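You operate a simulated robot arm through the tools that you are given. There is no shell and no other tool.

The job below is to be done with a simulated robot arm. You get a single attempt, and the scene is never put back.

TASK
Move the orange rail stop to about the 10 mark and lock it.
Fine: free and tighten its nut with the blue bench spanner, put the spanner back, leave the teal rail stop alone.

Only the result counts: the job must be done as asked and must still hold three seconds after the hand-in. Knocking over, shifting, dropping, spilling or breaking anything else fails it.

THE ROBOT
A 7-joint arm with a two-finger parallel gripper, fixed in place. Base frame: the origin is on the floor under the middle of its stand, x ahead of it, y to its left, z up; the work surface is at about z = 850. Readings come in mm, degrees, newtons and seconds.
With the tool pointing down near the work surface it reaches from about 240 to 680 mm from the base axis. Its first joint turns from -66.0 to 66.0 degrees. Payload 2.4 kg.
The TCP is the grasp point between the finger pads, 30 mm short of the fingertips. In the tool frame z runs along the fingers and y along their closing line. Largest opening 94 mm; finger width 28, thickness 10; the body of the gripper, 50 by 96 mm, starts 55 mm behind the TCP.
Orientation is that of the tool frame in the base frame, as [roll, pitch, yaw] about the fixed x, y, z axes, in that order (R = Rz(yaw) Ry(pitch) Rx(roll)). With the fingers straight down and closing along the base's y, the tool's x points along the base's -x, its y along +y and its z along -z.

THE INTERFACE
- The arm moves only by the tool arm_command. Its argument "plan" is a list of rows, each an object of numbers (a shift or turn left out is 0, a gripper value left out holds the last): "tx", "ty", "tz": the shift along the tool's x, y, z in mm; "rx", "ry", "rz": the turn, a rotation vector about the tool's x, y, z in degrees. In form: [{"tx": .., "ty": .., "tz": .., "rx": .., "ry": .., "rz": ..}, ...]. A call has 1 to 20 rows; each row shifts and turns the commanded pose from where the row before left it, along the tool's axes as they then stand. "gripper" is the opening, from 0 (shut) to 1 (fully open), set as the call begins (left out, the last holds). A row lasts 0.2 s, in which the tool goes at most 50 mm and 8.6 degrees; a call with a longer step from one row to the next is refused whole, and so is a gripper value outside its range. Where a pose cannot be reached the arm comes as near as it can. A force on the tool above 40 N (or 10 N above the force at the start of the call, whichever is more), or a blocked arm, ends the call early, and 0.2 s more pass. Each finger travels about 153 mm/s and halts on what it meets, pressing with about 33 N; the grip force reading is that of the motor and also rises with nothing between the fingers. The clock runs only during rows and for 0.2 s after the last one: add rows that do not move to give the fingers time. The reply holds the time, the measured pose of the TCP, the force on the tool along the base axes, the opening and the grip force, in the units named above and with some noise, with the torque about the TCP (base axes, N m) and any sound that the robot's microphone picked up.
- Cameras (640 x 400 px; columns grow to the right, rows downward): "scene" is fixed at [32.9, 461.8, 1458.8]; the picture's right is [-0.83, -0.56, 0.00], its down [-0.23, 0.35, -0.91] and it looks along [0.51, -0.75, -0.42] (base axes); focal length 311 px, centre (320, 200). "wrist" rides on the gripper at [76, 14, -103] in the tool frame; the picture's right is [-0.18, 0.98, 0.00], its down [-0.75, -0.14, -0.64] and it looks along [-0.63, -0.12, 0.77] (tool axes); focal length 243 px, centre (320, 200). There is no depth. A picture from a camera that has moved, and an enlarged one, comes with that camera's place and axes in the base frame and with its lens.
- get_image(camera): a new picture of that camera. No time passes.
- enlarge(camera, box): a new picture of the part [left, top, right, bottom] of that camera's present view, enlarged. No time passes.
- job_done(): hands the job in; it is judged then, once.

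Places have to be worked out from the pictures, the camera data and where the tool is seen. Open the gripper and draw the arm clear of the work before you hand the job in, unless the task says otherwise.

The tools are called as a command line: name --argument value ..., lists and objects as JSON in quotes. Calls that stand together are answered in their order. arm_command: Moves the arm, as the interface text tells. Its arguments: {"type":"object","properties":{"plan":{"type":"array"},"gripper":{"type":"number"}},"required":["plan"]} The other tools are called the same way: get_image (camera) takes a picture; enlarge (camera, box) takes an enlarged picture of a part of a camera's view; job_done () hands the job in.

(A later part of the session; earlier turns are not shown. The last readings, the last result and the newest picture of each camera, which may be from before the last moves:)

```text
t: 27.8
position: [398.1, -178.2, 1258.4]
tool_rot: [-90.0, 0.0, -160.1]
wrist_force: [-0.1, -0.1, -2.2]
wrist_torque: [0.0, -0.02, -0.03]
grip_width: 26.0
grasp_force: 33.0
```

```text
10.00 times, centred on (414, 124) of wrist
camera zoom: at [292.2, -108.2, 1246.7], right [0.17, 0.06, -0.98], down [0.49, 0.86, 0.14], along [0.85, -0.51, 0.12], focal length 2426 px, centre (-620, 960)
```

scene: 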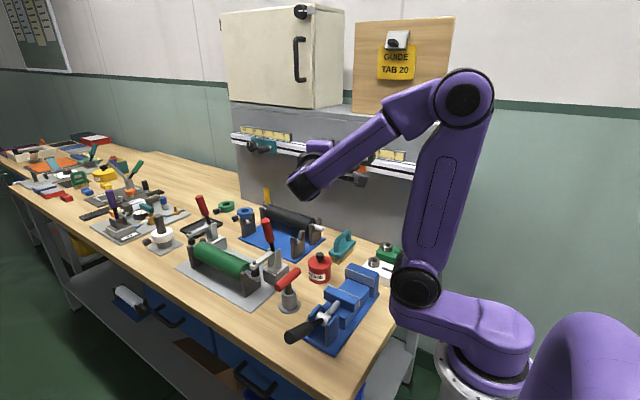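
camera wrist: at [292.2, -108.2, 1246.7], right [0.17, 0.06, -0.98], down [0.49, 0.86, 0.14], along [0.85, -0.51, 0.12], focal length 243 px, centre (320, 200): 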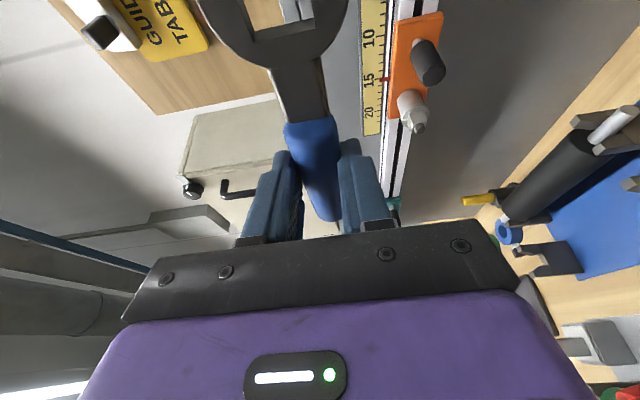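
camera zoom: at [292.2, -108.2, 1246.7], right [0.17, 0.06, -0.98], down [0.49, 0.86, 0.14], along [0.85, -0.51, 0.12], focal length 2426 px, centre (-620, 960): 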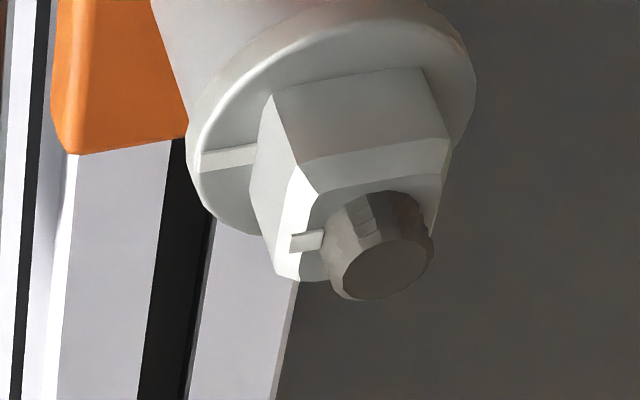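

Combining rays puts the nut tip near (525, -323, 1149), but the depth is still uncertain by a couple of mm. I'll move to a closer station with the nut seen more squarely near the top of the wrist image.

arm_command --plan '[{"tx": -22.12, "ty": 10.45, "tz": 19.55}, {"tx": -22.12, "ty": 10.45, "tz": 19.55}, {"tx": -22.12, "ty": 10.45, "tz": 19.55}, {"tx": -22.12, "ty": 10.45, "tz": 19.55}, {"tx": -22.12, "ty": 10.45, "tz": 19.55}, {"tx": -22.1, "ty": 10.45, "tz": 19.55}, {}, {}]'

get_image --camera "wrist"

enlarge --camera "wrist" --box '[350, 0, 450, 62]'

enlarge --camera "scene" --box '[260, 110, 420, 210]'

```text
t: 29.6
position: [563.0, -244.7, 1196.9]
tool_rot: [-90.0, 0.0, -160.1]
wrist_force: [-0.3, -1.3, -2.3]
wrist_torque: [0.02, 0.03, 0.0]
grip_width: 26.0
grasp_force: 33.1
```

```text
taken
camera wrist: at [456.9, -174.0, 1185.1], right [0.17, 0.06, -0.98], down [0.49, 0.86, 0.14], along [0.85, -0.51, 0.12], focal length 243 px, centre (320, 200)
```

wrist: 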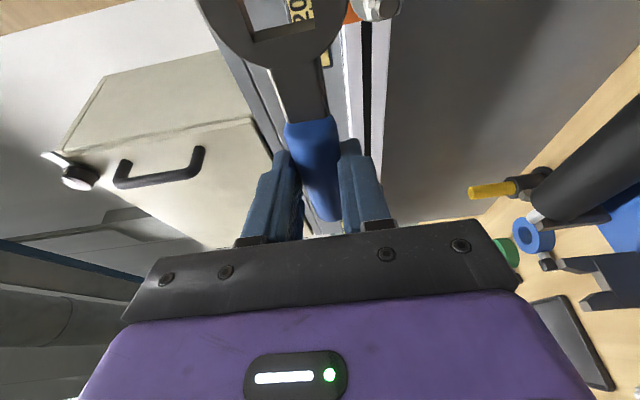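

```text
6.40 times, centred on (400, 31) of wrist
camera zoom: at [456.9, -174.0, 1185.1], right [0.17, 0.06, -0.98], down [0.49, 0.86, 0.14], along [0.85, -0.51, 0.12], focal length 1553 px, centre (-192, 1282)
```

zoom: 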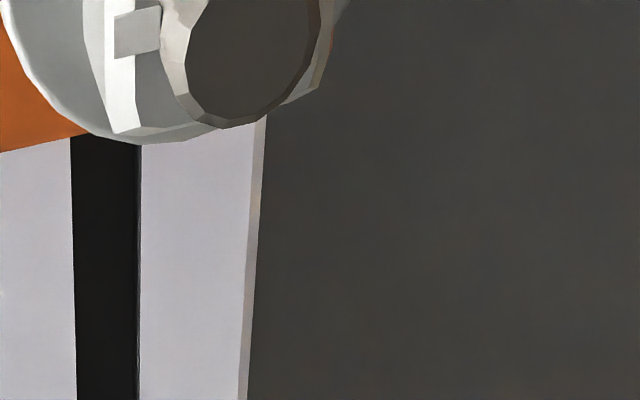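

```text
4.00 times, centred on (340, 160) of scene
camera zoom: at [33.0, 461.8, 1458.8], right [-0.83, -0.56, 0.0], down [-0.23, 0.35, -0.91], along [0.51, -0.75, -0.42], focal length 1243 px, centre (240, 360)
```

zoom: 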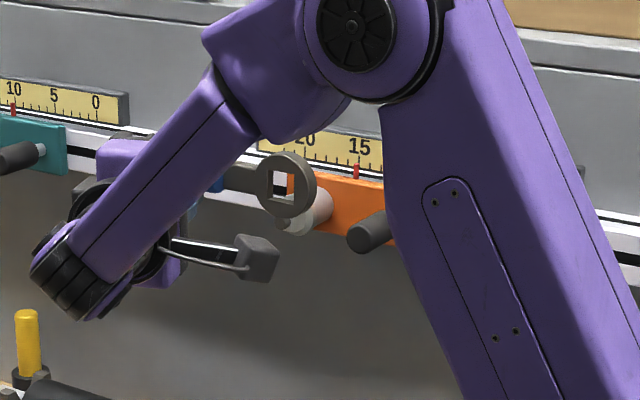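

All four rays agree on the nut axis at about X=521.5, Z=1150.2 (stud tip Y≈-319, flange Y≈-340), and the scene view confirms the spanner hole at (488, -271, 1199). I'll move the hole onto the nut axis, stopping about 15 mm short of the stud.

arm_command --plan '[{"tx": -7.17, "ty": 16.37, "tz": 0}, {"tx": -7.17, "ty": 16.37, "tz": 13}, {"tx": -7.16, "ty": 16.36, "tz": 26.1}, {}, {}]'

enlarge --camera "scene" --box '[310, 145, 358, 175]'

enlarge --camera "wrist" --box '[190, 0, 370, 110]'

get_image --camera "wrist"

```text
t: 30.8
position: [597.0, -273.7, 1147.5]
tool_rot: [-90.0, 0.0, -160.1]
wrist_force: [0.1, -0.4, -1.9]
wrist_torque: [0.03, 0.0, 0.01]
grip_width: 26.1
grasp_force: 33.1
```

```text
13.33 times, centred on (334, 160) of scene
camera zoom: at [33.0, 461.8, 1458.8], right [-0.83, -0.56, 0.0], down [-0.23, 0.35, -0.91], along [0.51, -0.75, -0.42], focal length 4143 px, centre (133, 733)
```

zoom: 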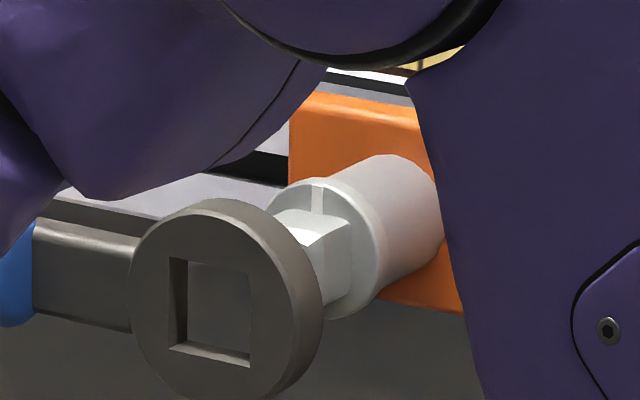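

```text
3.56 times, centred on (280, 55) of wrist
camera zoom: at [490.4, -203.2, 1135.2], right [0.17, 0.06, -0.98], down [0.49, 0.86, 0.14], along [0.85, -0.51, 0.12], focal length 863 px, centre (462, 716)
```

zoom: 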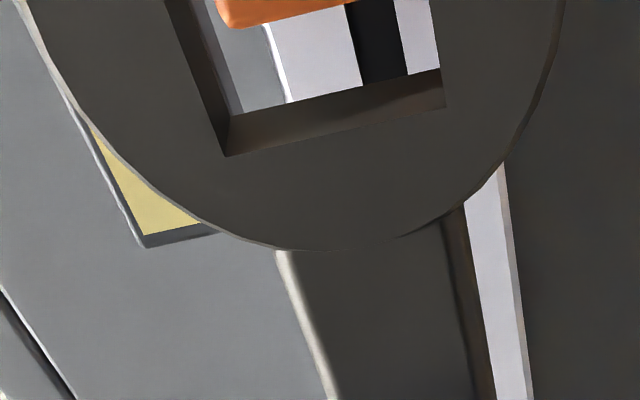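

```text
taken
camera wrist: at [490.4, -203.2, 1135.2], right [0.17, 0.06, -0.98], down [0.49, 0.86, 0.14], along [0.85, -0.51, 0.12], focal length 243 px, centre (320, 200)
```

wrist: 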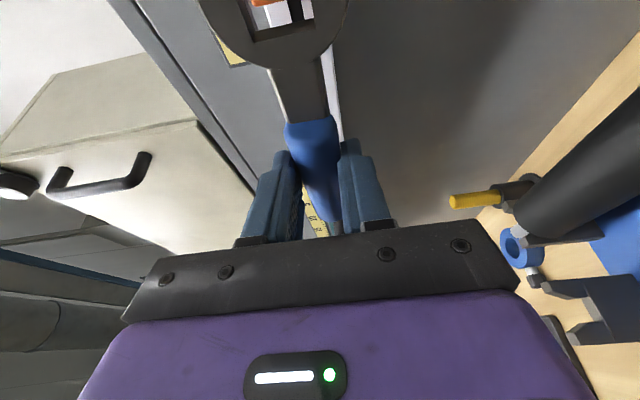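

The scene view shows the hole squarely in line with the nut, needing about +1.5 mm in z and a hair in -x. I'll correct and advance 20 mm so the stud enters the hole, watching forces.

arm_command --plan '[{"tx": 0.66, "ty": -1.5, "tz": -0.24}, {"tx": 1.71, "tz": 4.698}, {"tx": 1.71, "tz": 4.698}, {"tx": 1.71, "tz": 4.698}, {"tx": 1.71, "tz": 4.698}, {}]'

enlarge --camera "scene" --box '[310, 145, 358, 175]'

enlarge --camera "wrist" --box '[210, 0, 350, 70]'

```text
t: 32.2
position: [596.2, -294.9, 1149.9]
tool_rot: [-90.0, 0.0, -160.1]
wrist_force: [0.3, -1.2, -2.2]
wrist_torque: [0.03, -0.03, -0.01]
grip_width: 25.8
grasp_force: 32.5
```

```text
13.33 times, centred on (334, 160) of scene
camera zoom: at [33.0, 461.8, 1458.8], right [-0.83, -0.56, 0.0], down [-0.23, 0.35, -0.91], along [0.51, -0.75, -0.42], focal length 4143 px, centre (133, 733)
```

zoom: 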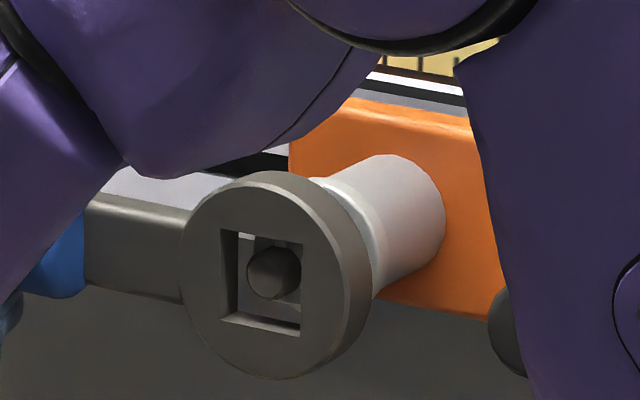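

```text
4.57 times, centred on (280, 35) of wrist
camera zoom: at [489.4, -223.3, 1136.8], right [0.17, 0.06, -0.98], down [0.49, 0.86, 0.14], along [0.85, -0.51, 0.12], focal length 1109 px, centre (503, 954)
```

zoom: 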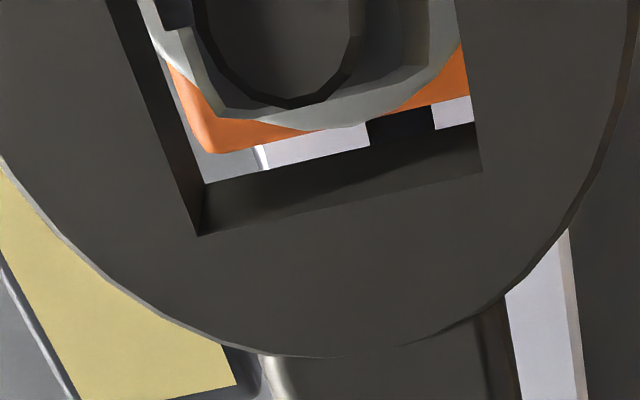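

The stud is inside the square hole; both views say the hole should come up about 1.5 mm, while x is good. I'll correct and push on 12 mm over the square of the nut.

arm_command --plan '[{"ty": -1.5}, {"tx": 1.368, "tz": 3.759}, {"tx": 1.368, "tz": 3.759}, {"tx": 1.368, "tz": 3.759}, {}]'

enlarge --camera "scene" --box '[310, 145, 358, 175]'

enlarge --camera "wrist" --box '[210, 0, 350, 70]'

```text
t: 33.4
position: [596.7, -305.6, 1152.5]
tool_rot: [-90.0, -0.1, -160.0]
wrist_force: [1.0, -0.9, -1.6]
wrist_torque: [0.02, -0.03, 0.02]
grip_width: 25.8
grasp_force: 33.0
```

```text
13.33 times, centred on (334, 160) of scene
camera zoom: at [33.0, 461.8, 1458.8], right [-0.83, -0.56, 0.0], down [-0.23, 0.35, -0.91], along [0.51, -0.75, -0.42], focal length 4143 px, centre (133, 733)
```

zoom: 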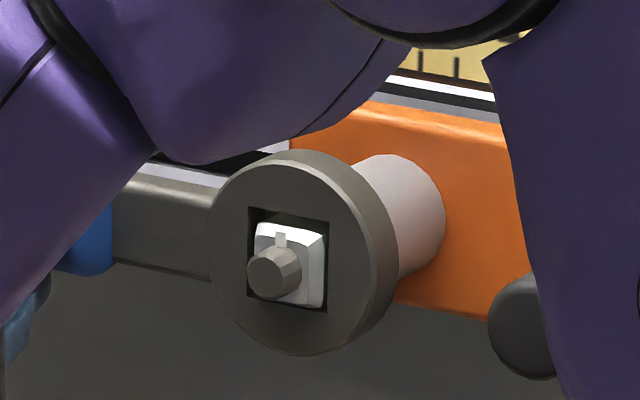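

```text
4.57 times, centred on (280, 35) of wrist
camera zoom: at [489.6, -235.4, 1139.0], right [0.17, 0.06, -0.98], down [0.49, 0.86, 0.14], along [0.85, -0.51, 0.12], focal length 1109 px, centre (503, 954)
```

zoom: 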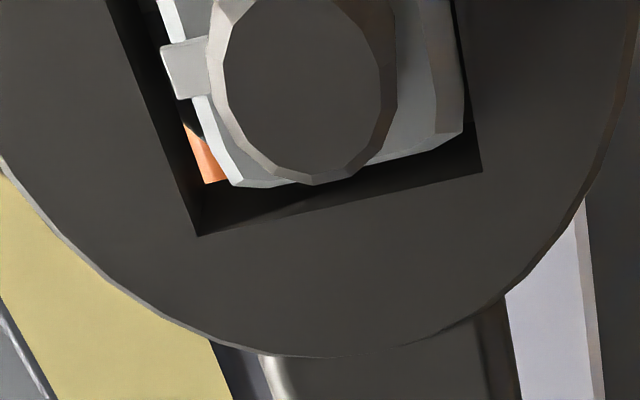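

The spanner is seated over the square nut with no side force. I'll go 2 mm deeper and begin turning counter-clockwise (viewed from the front; handle from +x downward) about the nut axis, watching the force.

arm_command --plan '[{"tx": 0.684, "tz": 1.879}, {"tx": 0.152, "ty": 4.944, "tz": -0.055, "rx": -1.2826, "rz": -3.5239}, {"tx": 0.152, "ty": 4.944, "tz": -0.055, "rx": -1.2826, "rz": -3.5239}, {"tx": 0.152, "ty": 4.944, "tz": -0.055, "rx": -1.2826, "rz": -3.5239}, {"tx": 0.152, "ty": 4.944, "tz": -0.055, "rx": -1.2826, "rz": -3.5239}]'

enlarge --camera "scene" --box '[310, 145, 358, 175]'

enlarge --camera "wrist" --box '[210, 0, 350, 70]'

```text
t: 34.6
position: [591.4, -307.0, 1130.1]
tool_rot: [-95.4, -14.2, -159.3]
wrist_force: [-0.9, 8.2, -11.0]
wrist_torque: [0.17, -0.88, -0.47]
grip_width: 26.1
grasp_force: 33.4
```

```text
13.33 times, centred on (334, 160) of scene
camera zoom: at [33.1, 462.0, 1458.8], right [-0.83, -0.56, 0.0], down [-0.23, 0.35, -0.91], along [0.51, -0.75, -0.42], focal length 4143 px, centre (133, 733)
```

zoom: 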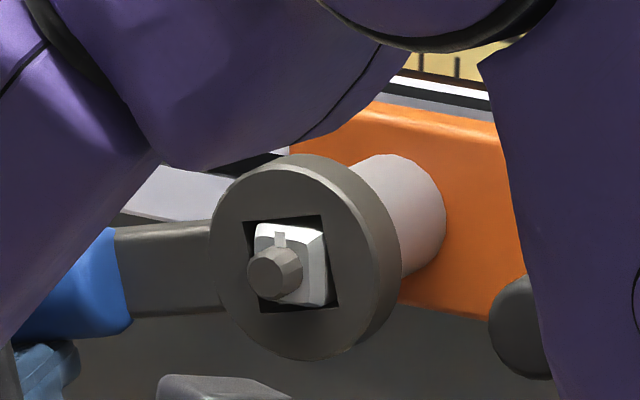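

```text
4.57 times, centred on (280, 35) of wrist
camera zoom: at [486.8, -236.5, 1146.9], right [-0.09, 0.06, -0.99], down [0.51, 0.86, 0.01], along [0.86, -0.5, -0.11], focal length 1109 px, centre (503, 954)
```

zoom: 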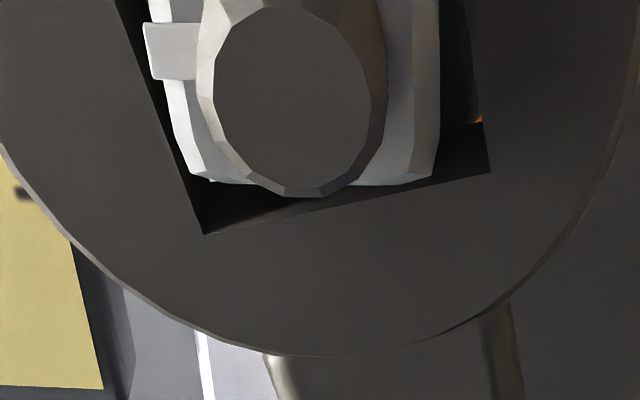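

The backlash is taken up: about 9 N along z and 8 N against the flange, but almost no net torque on the nut yet. I'll ease off about 0.7 mm down and 0.5 mm out, then continue turning.

arm_command --plan '[{"tx": -0.341, "ty": 0.676, "tz": -0.408}, {"tx": 0.152, "ty": 4.944, "tz": -0.055, "rx": -1.2826, "rz": -3.5239}, {"tx": 0.152, "ty": 4.944, "tz": -0.055, "rx": -1.2826, "rz": -3.5239}]'

enlarge --camera "scene" --box '[310, 145, 358, 175]'

enlarge --camera "wrist" --box '[210, 0, 350, 70]'

```text
t: 35.4
position: [591.6, -308.5, 1121.8]
tool_rot: [-98.2, -21.0, -158.4]
wrist_force: [7.0, 0.2, -12.0]
wrist_torque: [0.35, -0.62, 0.22]
grip_width: 26.0
grasp_force: 33.1
```

```text
13.33 times, centred on (334, 160) of scene
camera zoom: at [33.4, 461.7, 1458.9], right [-0.83, -0.56, 0.0], down [-0.23, 0.35, -0.91], along [0.51, -0.75, -0.42], focal length 4143 px, centre (133, 733)
```

zoom: 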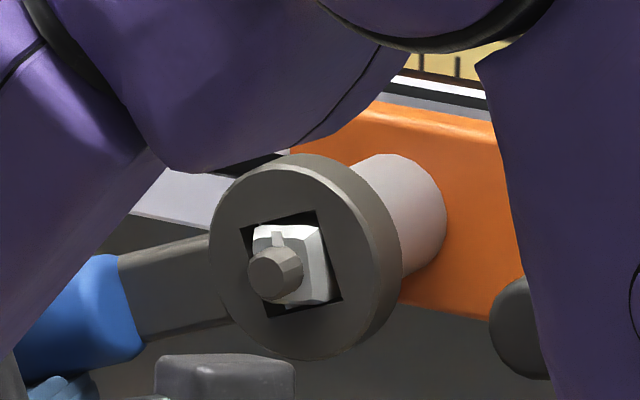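

```text
4.57 times, centred on (280, 35) of wrist
camera zoom: at [486.3, -236.6, 1151.3], right [-0.22, 0.06, -0.97], down [0.5, 0.86, -0.06], along [0.84, -0.5, -0.22], focal length 1109 px, centre (503, 954)
```

zoom: 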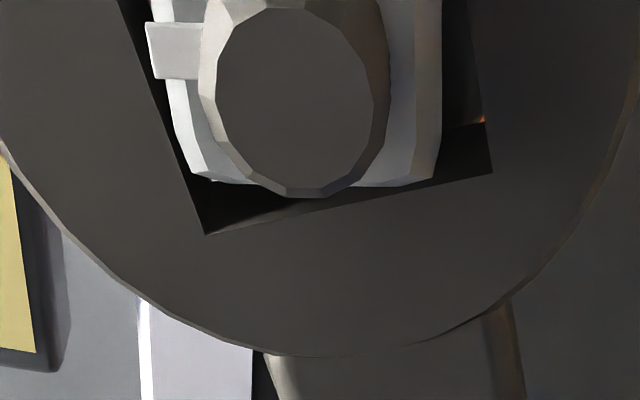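

The nut is now turning along with the spanner (their relative pose is unchanged in the wrist view), with only a small side load. I'll relieve that load slightly and keep turning 30°.

arm_command --plan '[{"tx": -0.722, "ty": 0.548, "tz": 0.263}, {"tx": 0.152, "ty": 4.944, "tz": -0.055, "rx": -1.2826, "rz": -3.5239}, {"tx": 0.152, "ty": 4.944, "tz": -0.055, "rx": -1.2826, "rz": -3.5239}, {"tx": 0.152, "ty": 4.944, "tz": -0.055, "rx": -1.2826, "rz": -3.5239}, {"tx": 0.152, "ty": 4.944, "tz": -0.055, "rx": -1.2826, "rz": -3.5239}, {"tx": 0.152, "ty": 4.944, "tz": -0.055, "rx": -1.2826, "rz": -3.5239}, {"tx": 0.152, "ty": 4.944, "tz": -0.055, "rx": -1.2826, "rz": -3.5239}]'

enlarge --camera "scene" --box '[310, 145, 358, 175]'

enlarge --camera "wrist" --box '[210, 0, 350, 70]'

```text
t: 37.0
position: [573.3, -306.4, 1096.2]
tool_rot: [-108.9, -41.6, -152.8]
wrist_force: [5.3, 3.9, -8.6]
wrist_torque: [0.11, -0.31, 0.08]
grip_width: 26.1
grasp_force: 32.8
```

```text
13.33 times, centred on (334, 160) of scene
camera zoom: at [33.2, 461.9, 1458.8], right [-0.83, -0.56, 0.0], down [-0.23, 0.35, -0.91], along [0.51, -0.75, -0.42], focal length 4143 px, centre (133, 733)
```

zoom: 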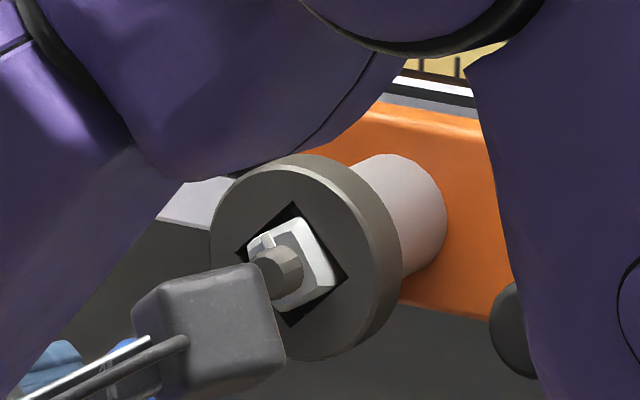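

```text
4.57 times, centred on (280, 35) of wrist
camera zoom: at [488.5, -236.6, 1164.0], right [-0.57, 0.06, -0.82], down [0.45, 0.86, -0.25], along [0.69, -0.51, -0.52], focal length 1109 px, centre (503, 954)
```

zoom: 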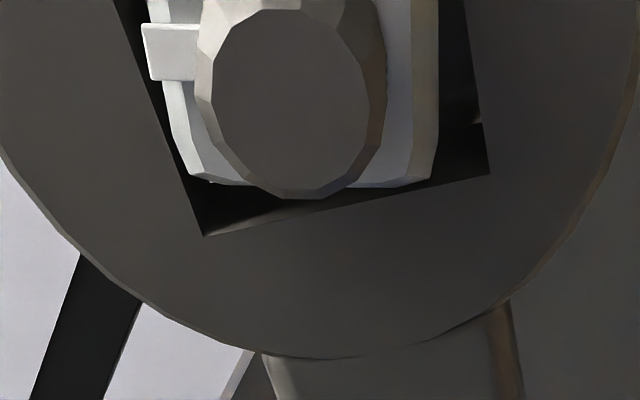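

The nut's witness mark has rotated roughly 30° with the spanner. I'll continue another 45° so the handle points straight down.

arm_command --plan '[{"tx": 0.608, "ty": 9.868, "tz": -0.221, "rx": -2.565, "rz": -7.048}, {"tx": 0.608, "ty": 9.868, "tz": -0.221, "rx": -2.565, "rz": -7.048}, {"tx": 0.608, "ty": 9.868, "tz": -0.221, "rx": -2.565, "rz": -7.048}, {"tx": 0.608, "ty": 9.868, "tz": -0.221, "rx": -2.565, "rz": -7.048}, {"tx": 0.608, "ty": 9.868, "tz": -0.221, "rx": -2.565, "rz": -7.048}, {"tx": 0.608, "ty": 9.868, "tz": -0.221, "rx": -2.565, "rz": -7.048}, {}]'

enlarge --camera "scene" --box '[300, 140, 364, 180]'

get_image --camera "wrist"

enlarge --camera "wrist" --box '[210, 0, 350, 70]'

```text
t: 38.6
position: [518.8, -306.1, 1075.0]
tool_rot: [179.7, -69.9, -89.7]
wrist_force: [-0.6, 7.4, -12.3]
wrist_torque: [0.06, -0.16, 0.0]
grip_width: 25.9
grasp_force: 33.4
```

```text
10.00 times, centred on (332, 160) of scene
camera zoom: at [33.1, 461.9, 1458.8], right [-0.83, -0.56, 0.0], down [-0.23, 0.35, -0.91], along [0.51, -0.75, -0.42], focal length 3107 px, centre (200, 600)
```

zoom: 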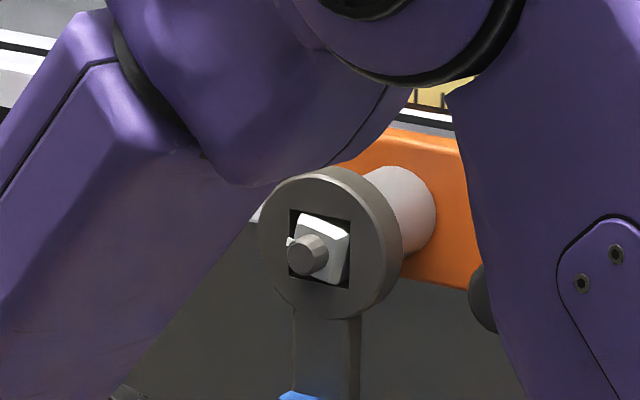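

```text
taken
camera wrist: at [505.8, -236.8, 1182.7], right [-0.98, 0.06, -0.17], down [0.14, 0.86, -0.49], along [0.12, -0.5, -0.86], focal length 243 px, centre (320, 200)
```

wrist: 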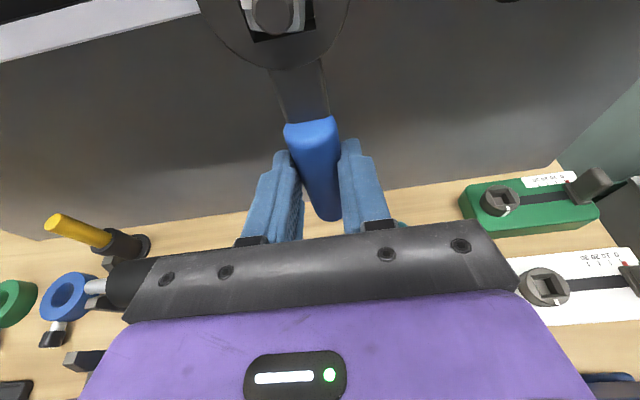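

```text
4.57 times, centred on (280, 35) of wrist
camera zoom: at [505.8, -236.8, 1182.7], right [-0.98, 0.06, -0.17], down [0.14, 0.86, -0.49], along [0.12, -0.5, -0.86], focal length 1109 px, centre (503, 954)
```

zoom: 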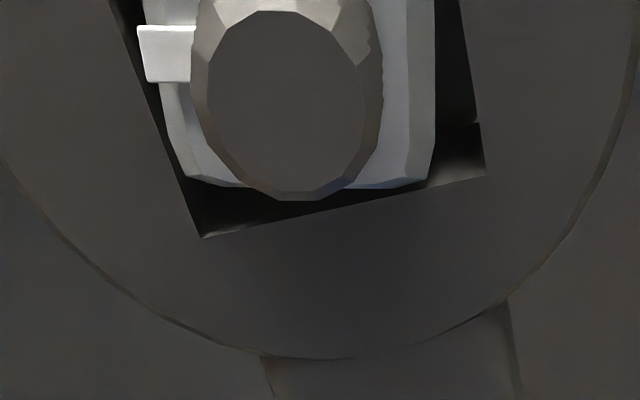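

The handle now hangs straight down and the nut has turned roughly 75°. I'll test whether the stop is free by nudging it 6 mm toward the lower marks (-x).

arm_command --plan '[{"ty": 2}, {"ty": 2}, {"ty": 2}, {}]'

enlarge --camera "scene" --box '[300, 140, 364, 180]'

enlarge --camera "wrist" --box '[210, 0, 350, 70]'

```text
t: 39.6
position: [514.0, -307.4, 1074.5]
tool_rot: [-179.7, -69.9, -90.3]
wrist_force: [1.6, 2.6, -16.4]
wrist_torque: [0.33, -0.04, -0.01]
grip_width: 25.9
grasp_force: 32.7
```

```text
10.00 times, centred on (332, 160) of scene
camera zoom: at [33.2, 461.7, 1458.9], right [-0.83, -0.56, 0.0], down [-0.23, 0.35, -0.91], along [0.51, -0.75, -0.42], focal length 3107 px, centre (200, 600)
```

zoom: 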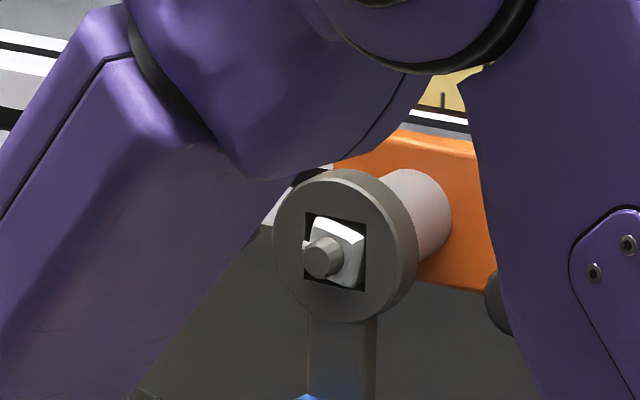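

```text
4.57 times, centred on (280, 35) of wrist
camera zoom: at [499.7, -236.9, 1182.7], right [-0.98, 0.06, -0.17], down [0.14, 0.86, -0.49], along [0.12, -0.5, -0.86], focal length 1109 px, centre (503, 954)
```

zoom: 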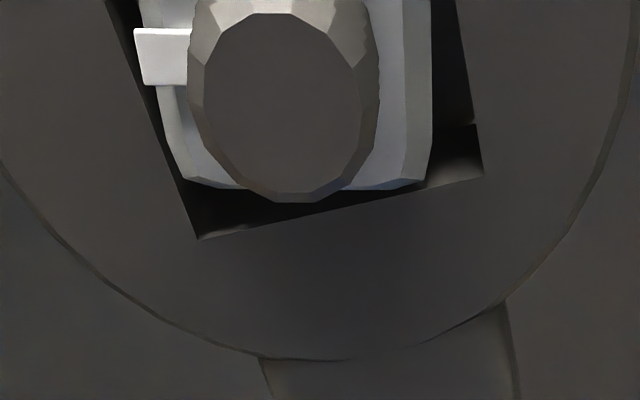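

The stop slid freely with the nut (about 5 mm). I'll relieve the vertical load by lowering 1 mm and slide about 38 mm further, then measure before the final few millimetres.

arm_command --plan '[{"tx": -0.94, "tz": 0.342}, {"ty": 4}, {"ty": 4}, {"ty": 4}, {"ty": 4}, {"ty": 4}, {"ty": 4}, {"ty": 4}, {"ty": 4}, {"ty": 4}, {"ty": 2}, {}]'

get_image --camera "scene"

enlarge --camera "scene" --box '[310, 140, 390, 190]'

get_image --camera "wrist"

```text
t: 42.2
position: [476.7, -307.6, 1074.4]
tool_rot: [-179.6, -70.0, -90.3]
wrist_force: [2.0, 0.8, 1.2]
wrist_torque: [-0.05, 0.09, 0.03]
grip_width: 25.9
grasp_force: 33.2
```

```text
taken
```

scene: 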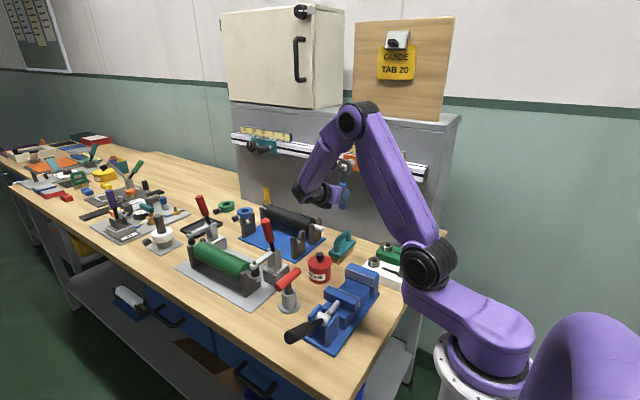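

```text
8.00 times, centred on (350, 165) of scene
camera zoom: at [33.0, 461.8, 1458.8], right [-0.83, -0.56, 0.0], down [-0.23, 0.35, -0.91], along [0.51, -0.75, -0.42], focal length 2486 px, centre (80, 480)
```

zoom: 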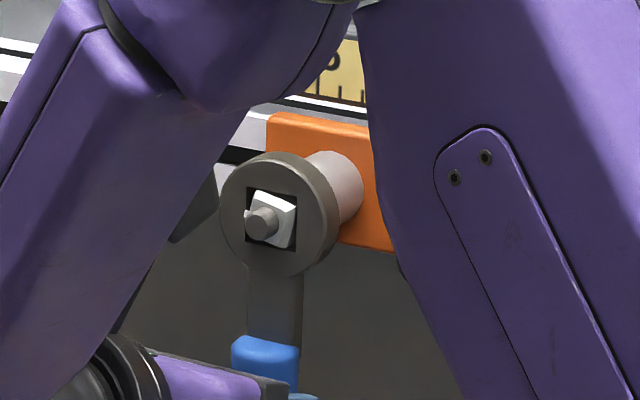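

```text
taken
camera wrist: at [461.8, -236.5, 1182.5], right [-0.98, 0.06, -0.18], down [0.14, 0.86, -0.49], along [0.12, -0.51, -0.85], focal length 243 px, centre (320, 200)
```

wrist: 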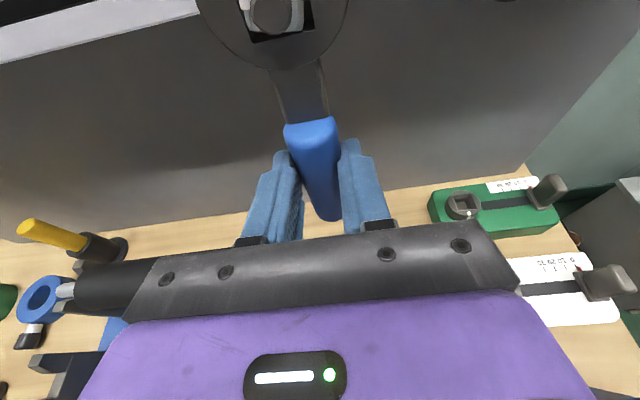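

The stop slid with almost no force and the stud has moved about 44.5 mm; the pointer should be near 10.5. I'll push 4.5 mm more, then back the spanner straight off the nut and look at the pointer against the scale from the front.

arm_command --plan '[{"ty": 1.5}, {"ty": 1.5}, {"ty": 1.5}, {"ty": -0.8}, {"tx": -1.71, "tz": -4.7}, {"tx": -3.42, "tz": -9.4}, {"tx": -5.13, "tz": -14.1}, {"tx": -5.13, "tz": -14.1}, {}]'

get_image --camera "scene"

enlarge --camera "scene" --box '[310, 140, 390, 190]'

```text
t: 44.2
position: [473.4, -262.6, 1074.0]
tool_rot: [-179.8, -70.1, -90.4]
wrist_force: [-0.5, 0.7, -1.7]
wrist_torque: [0.03, 0.0, -0.01]
grip_width: 26.1
grasp_force: 33.2
```

```text
taken
```

scene: 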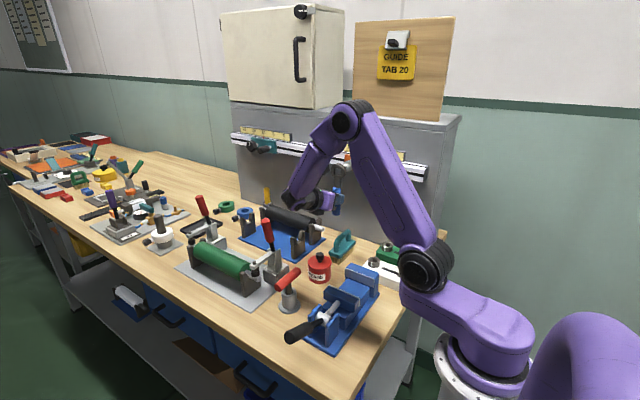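

```text
8.00 times, centred on (350, 165) of scene
camera zoom: at [33.0, 461.8, 1458.8], right [-0.83, -0.56, 0.0], down [-0.23, 0.35, -0.91], along [0.51, -0.75, -0.42], focal length 2486 px, centre (80, 480)
```

zoom: 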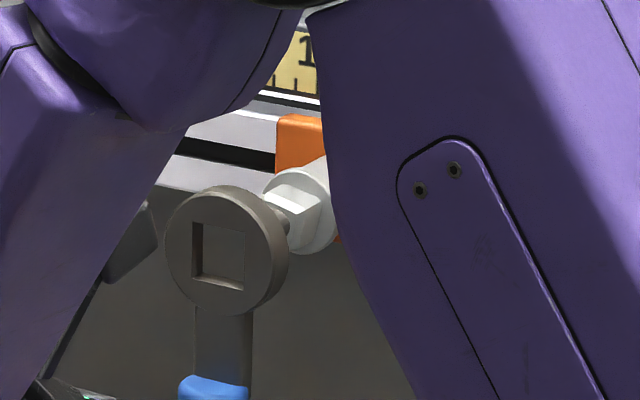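

The spanner came off cleanly. I'll move to the viewing station with the pointer beside the spanner head in the wrist view.

arm_command --plan '[{"tx": -2.3, "tz": -6.35}, {"tx": 22.5, "ty": -13, "tz": -13.5}, {"tx": 22.5, "ty": -13, "tz": -13.5}, {"tx": 22.5, "ty": -13, "tz": -13.5}, {"tx": 22.5, "ty": -13, "tz": -13.5}, {}]'

get_image --camera "wrist"

get_image --camera "scene"

```text
t: 45.6
position: [523.9, -235.7, 1177.0]
tool_rot: [-179.8, -69.9, -90.2]
wrist_force: [-0.5, 1.4, -1.1]
wrist_torque: [0.01, 0.0, 0.02]
grip_width: 26.0
grasp_force: 32.7
```

```text
taken
camera wrist: at [510.1, -165.5, 1285.4], right [-0.98, 0.06, -0.17], down [0.14, 0.86, -0.49], along [0.12, -0.51, -0.85], focal length 243 px, centre (320, 200)
```

wrist: 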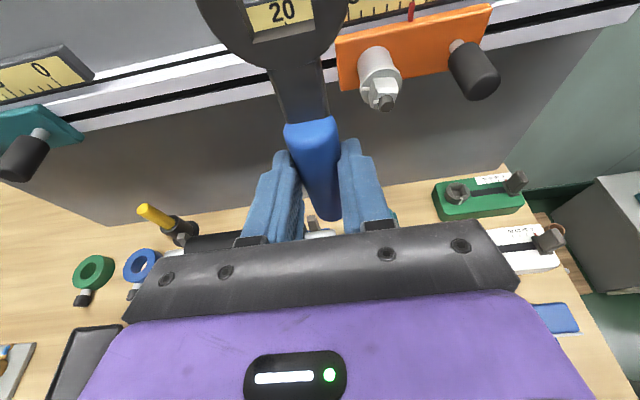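

```text
taken
```

scene: 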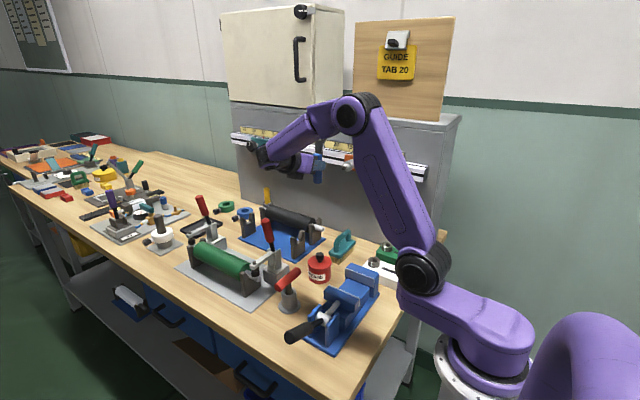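

The pointer is visible at the top edge. I'll raise 30 mm and shift slightly so the numerals beside it come fully into view.

arm_command --plan '[{"tx": 14.1, "ty": 10, "tz": -5.15}, {"tx": 14.1, "ty": 10, "tz": -5.15}, {}]'

get_image --camera "wrist"

enlarge --camera "wrist" --box '[330, 0, 450, 60]'

```text
t: 46.4
position: [503.0, -236.0, 1208.7]
tool_rot: [-179.7, -69.9, -90.3]
wrist_force: [-0.4, -0.4, -2.0]
wrist_torque: [0.07, -0.01, 0.01]
grip_width: 25.9
grasp_force: 33.2
```

```text
taken
camera wrist: at [489.9, -165.2, 1315.7], right [-0.98, 0.06, -0.17], down [0.14, 0.86, -0.49], along [0.12, -0.51, -0.85], focal length 243 px, centre (320, 200)
```

wrist: 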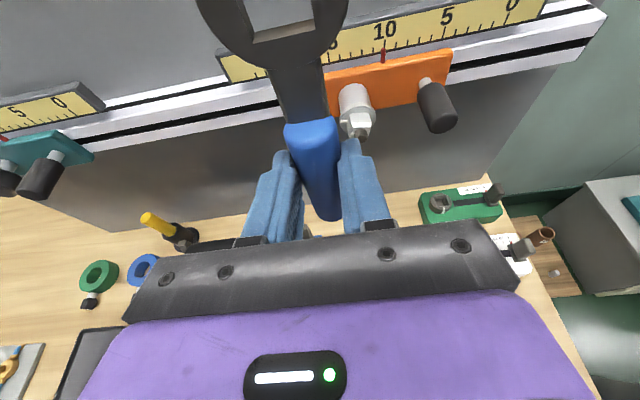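

```text
5.33 times, centred on (390, 30) of wrist
camera zoom: at [489.9, -165.2, 1315.7], right [-0.98, 0.06, -0.17], down [0.14, 0.86, -0.49], along [0.12, -0.51, -0.85], focal length 1294 px, centre (-53, 1107)
```

zoom: 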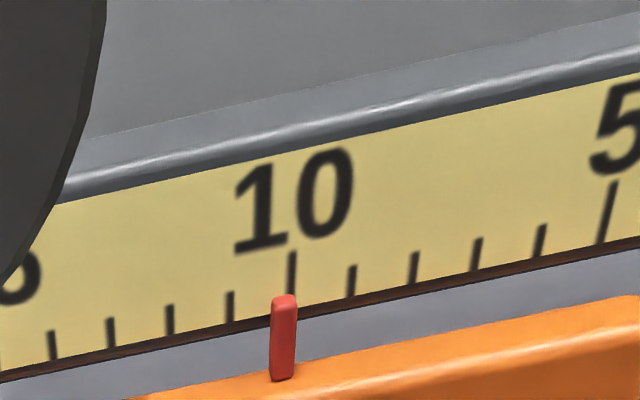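

The pointer is very close to 10 (apparent 10.1 from a slightly oblique angle). I'll shift the camera so it looks almost straight at the pointer to remove the parallax.

arm_command --plan '[{"tx": 19.3, "ty": 17, "tz": -7}, {"tx": 19.2, "ty": 17, "tz": -7}, {}]'

get_image --camera "wrist"

enlarge --camera "wrist" --box '[310, 60, 400, 120]'

```text
t: 47.2
position: [470.1, -235.4, 1247.2]
tool_rot: [-179.7, -69.9, -90.2]
wrist_force: [-0.5, 0.4, -2.3]
wrist_torque: [0.05, 0.02, 0.03]
grip_width: 26.0
grasp_force: 32.7
```

```text
taken
camera wrist: at [455.7, -165.1, 1356.3], right [-0.98, 0.06, -0.17], down [0.14, 0.86, -0.49], along [0.12, -0.51, -0.85], focal length 243 px, centre (320, 200)
```

wrist: 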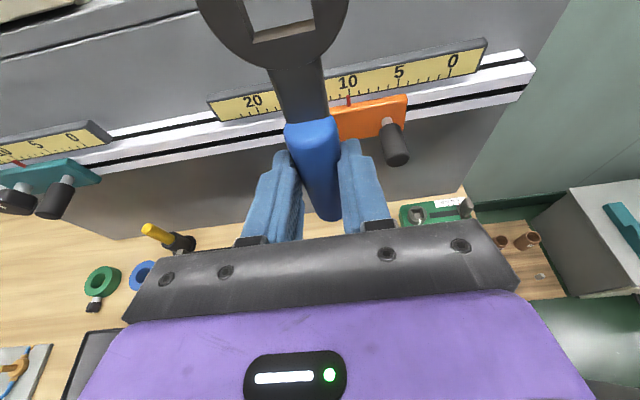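

```text
6.67 times, centred on (355, 90) of wrist
camera zoom: at [455.7, -165.1, 1356.3], right [-0.98, 0.06, -0.17], down [0.14, 0.86, -0.49], along [0.12, -0.51, -0.85], focal length 1618 px, centre (87, 933)
```

zoom: 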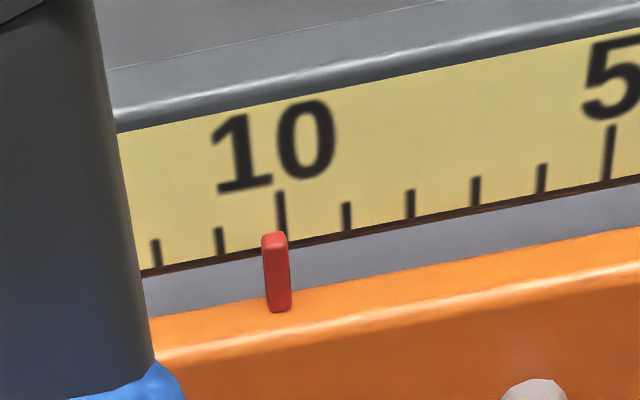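

Looking nearly straight on, the pointer reads about 10.2, i.e. 2 mm short. I'll retrace the path, reseat the spanner on the nut, and push 1.9 mm more.

arm_command --plan '[{"tx": -19.2, "ty": -17, "tz": 7}, {"tx": -19.3, "ty": -17, "tz": 7}, {"tx": -14.1, "ty": -10, "tz": 5.15}, {"tx": -14.1, "ty": -10, "tz": 5.15}, {"tx": -22.5, "ty": 13, "tz": 13.5}, {"tx": -22.5, "ty": 13, "tz": 13.5}, {"tx": -22.5, "ty": 13, "tz": 13.5}, {"tx": -22.5, "ty": 13, "tz": 13.5}, {"tx": 2.3, "tz": 6.35}, {}, {}]'

enlarge --camera "scene" --box '[310, 140, 390, 190]'

enlarge --camera "wrist" --box '[210, 0, 350, 70]'

```text
t: 49.6
position: [472.1, -262.1, 1075.6]
tool_rot: [-179.7, -70.1, -90.3]
wrist_force: [-0.2, -0.8, -2.2]
wrist_torque: [0.01, -0.01, 0.03]
grip_width: 25.9
grasp_force: 32.6
```

```text
8.00 times, centred on (350, 165) of scene
camera zoom: at [33.0, 461.8, 1458.8], right [-0.83, -0.56, 0.0], down [-0.23, 0.35, -0.91], along [0.51, -0.75, -0.42], focal length 2486 px, centre (80, 480)
```

zoom: 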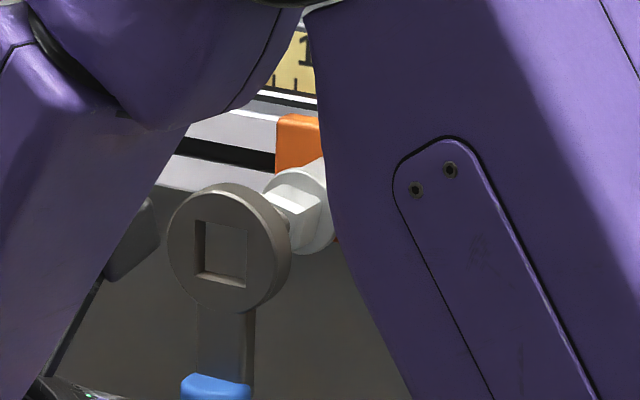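

```text
4.57 times, centred on (280, 35) of wrist
camera zoom: at [457.5, -191.5, 1183.0], right [-0.98, 0.06, -0.17], down [0.14, 0.86, -0.49], along [0.12, -0.51, -0.85], focal length 1109 px, centre (503, 954)
```

zoom: 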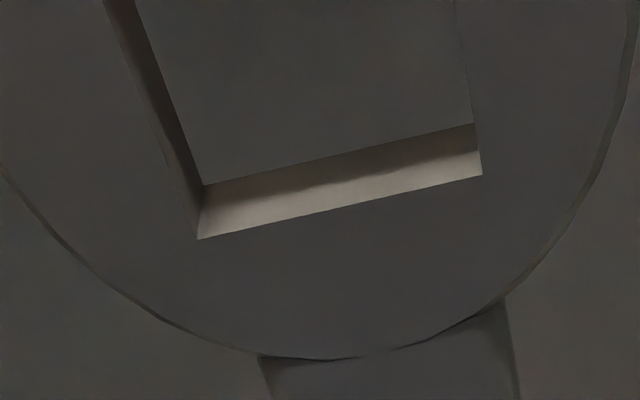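

Back at the standoff, aligned with the nut. I'll advance 30 mm so the stud enters, and check.

arm_command --plan '[{"tx": 3.42, "tz": 9.4}, {"tx": 3.42, "tz": 9.4}, {"tx": 1.71, "tz": 4.7}, {"tx": 1.71, "tz": 4.7}, {}]'

enlarge --camera "scene" --box '[310, 145, 358, 175]'

enlarge --camera "wrist" --box '[210, 0, 350, 70]'

```text
t: 50.8
position: [472.8, -291.7, 1073.3]
tool_rot: [-179.7, -70.0, -90.3]
wrist_force: [-0.1, -1.5, -2.2]
wrist_torque: [0.03, -0.02, -0.01]
grip_width: 26.0
grasp_force: 33.3
```

```text
13.33 times, centred on (334, 160) of scene
camera zoom: at [33.0, 461.8, 1458.8], right [-0.83, -0.56, 0.0], down [-0.23, 0.35, -0.91], along [0.51, -0.75, -0.42], focal length 4143 px, centre (133, 733)
```

zoom: 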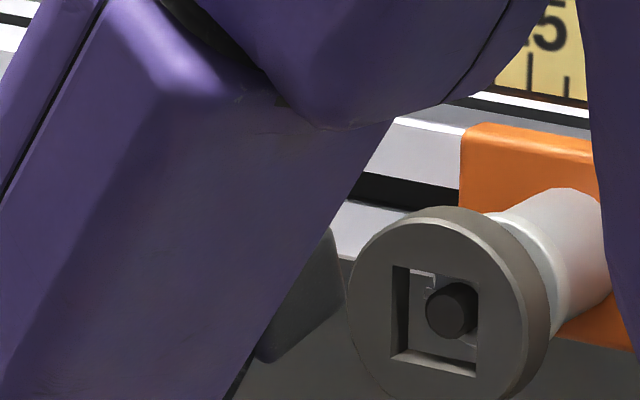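

```text
4.57 times, centred on (280, 35) of wrist
camera zoom: at [457.9, -221.7, 1182.3], right [-0.98, 0.06, -0.17], down [0.14, 0.86, -0.49], along [0.12, -0.51, -0.85], focal length 1109 px, centre (503, 954)
```

zoom: 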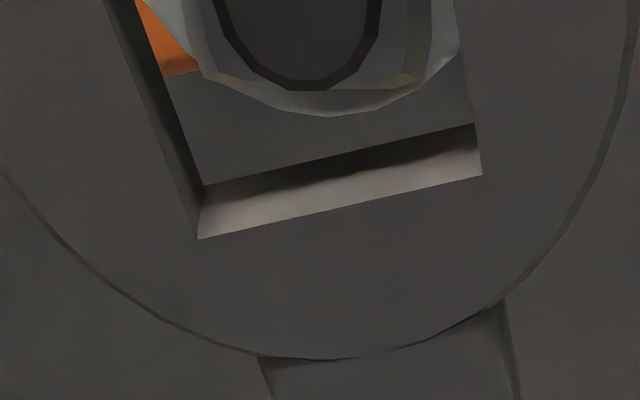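

The stud is centred in the hole. Advancing the last 15 mm onto the square.

arm_command --plan '[{"tx": 1.71, "tz": 4.7}, {"tx": 1.71, "tz": 4.7}, {"tx": 1.71, "tz": 4.7}, {}]'

enlarge --camera "scene" --box '[325, 145, 373, 175]'

enlarge --camera "wrist" --box '[210, 0, 350, 70]'

```text
t: 51.8
position: [472.9, -307.7, 1074.3]
tool_rot: [-179.8, -70.0, -90.3]
wrist_force: [-1.2, 2.4, -0.6]
wrist_torque: [-0.09, -0.12, -0.01]
grip_width: 25.7
grasp_force: 33.4
```

```text
13.33 times, centred on (349, 160) of scene
camera zoom: at [32.9, 461.9, 1458.8], right [-0.83, -0.56, 0.0], down [-0.23, 0.35, -0.91], along [0.51, -0.75, -0.42], focal length 4143 px, centre (-67, 733)
```

zoom: 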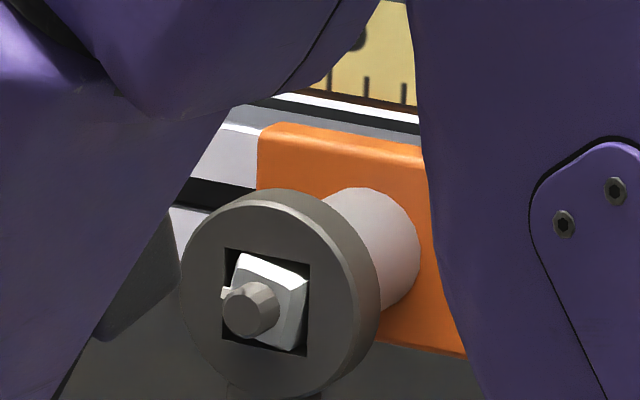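

```text
4.57 times, centred on (280, 35) of wrist
camera zoom: at [458.3, -236.6, 1182.5], right [-0.98, 0.06, -0.17], down [0.14, 0.86, -0.49], along [0.12, -0.51, -0.85], focal length 1109 px, centre (503, 954)
```

zoom: 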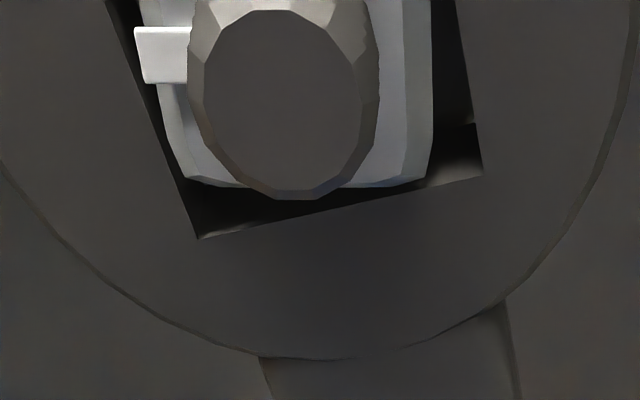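

Reseated with negligible force. I'll push the last 1.9 mm toward 10 and use the plate's left edge in the scene view as a displacement gauge.

arm_command --plan '[{"ty": 0.95}, {"ty": 0.95}, {}]'

enlarge --camera "scene" --box '[325, 145, 373, 175]'

```text
t: 52.6
position: [471.0, -307.5, 1074.0]
tool_rot: [-179.6, -70.2, -90.2]
wrist_force: [1.6, -0.3, -0.8]
wrist_torque: [0.05, 0.09, 0.06]
grip_width: 26.2
grasp_force: 33.0
```

```text
13.33 times, centred on (349, 160) of scene
camera zoom: at [33.0, 461.8, 1458.8], right [-0.83, -0.56, 0.0], down [-0.23, 0.35, -0.91], along [0.51, -0.75, -0.42], focal length 4143 px, centre (-67, 733)
```

zoom: 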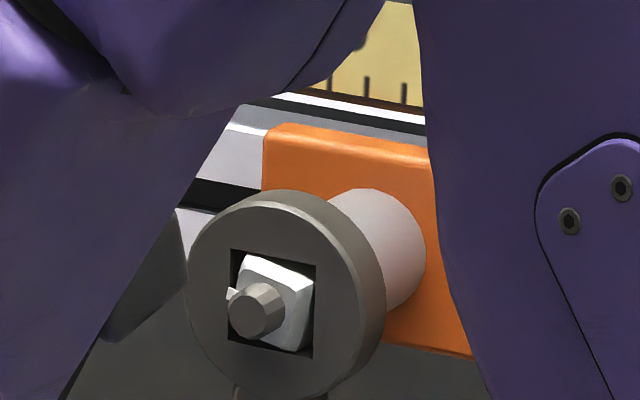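

The plate edge shifted about 1.7 mm, putting the pointer at about 10.0. Now I begin tightening: turning clockwise (handle from down toward +x), first through the backlash.

arm_command --plan '[{"tx": 0.152, "ty": -4.944, "tz": -0.055, "rx": 1.2826, "rz": 3.5239}, {"tx": 0.152, "ty": -4.944, "tz": -0.055, "rx": 1.2826, "rz": 3.5239}, {"tx": 0.152, "ty": -4.944, "tz": -0.055, "rx": 1.2826, "rz": 3.5239}, {"tx": 0.152, "ty": -4.944, "tz": -0.055, "rx": 1.2826, "rz": 3.5239}, {"tx": 0.152, "ty": -4.944, "tz": -0.055, "rx": 1.2826, "rz": 3.5239}, {"tx": 0.152, "ty": -4.944, "tz": -0.055, "rx": 1.2826, "rz": 3.5239}, {}]'

enlarge --camera "scene" --box '[325, 145, 373, 175]'

enlarge --camera "wrist" --box '[210, 0, 350, 70]'

```text
t: 54.2
position: [499.4, -307.1, 1080.2]
tool_rot: [-129.3, -60.2, -136.6]
wrist_force: [1.2, 0.7, -0.9]
wrist_torque: [0.02, 0.11, -0.01]
grip_width: 26.0
grasp_force: 32.6
```

```text
13.33 times, centred on (349, 160) of scene
camera zoom: at [33.0, 461.8, 1458.8], right [-0.83, -0.56, 0.0], down [-0.23, 0.35, -0.91], along [0.51, -0.75, -0.42], focal length 4143 px, centre (-67, 733)
```

zoom: 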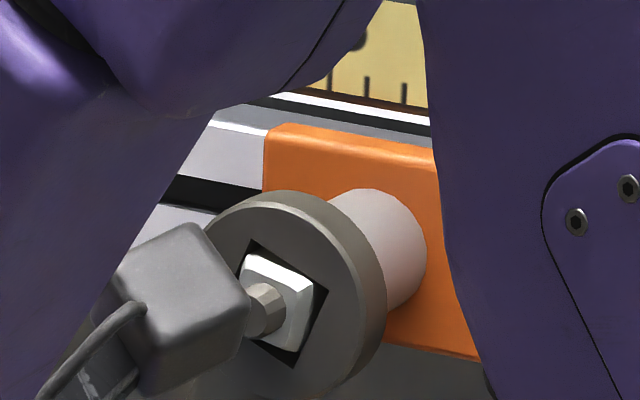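

```text
4.57 times, centred on (280, 35) of wrist
camera zoom: at [445.6, -236.5, 1174.5], right [-0.84, 0.06, -0.54], down [0.32, 0.86, -0.4], along [0.44, -0.5, -0.74], focal length 1109 px, centre (503, 954)
```

zoom: 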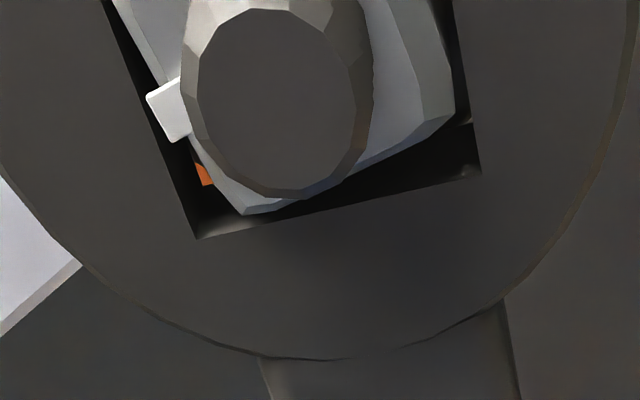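

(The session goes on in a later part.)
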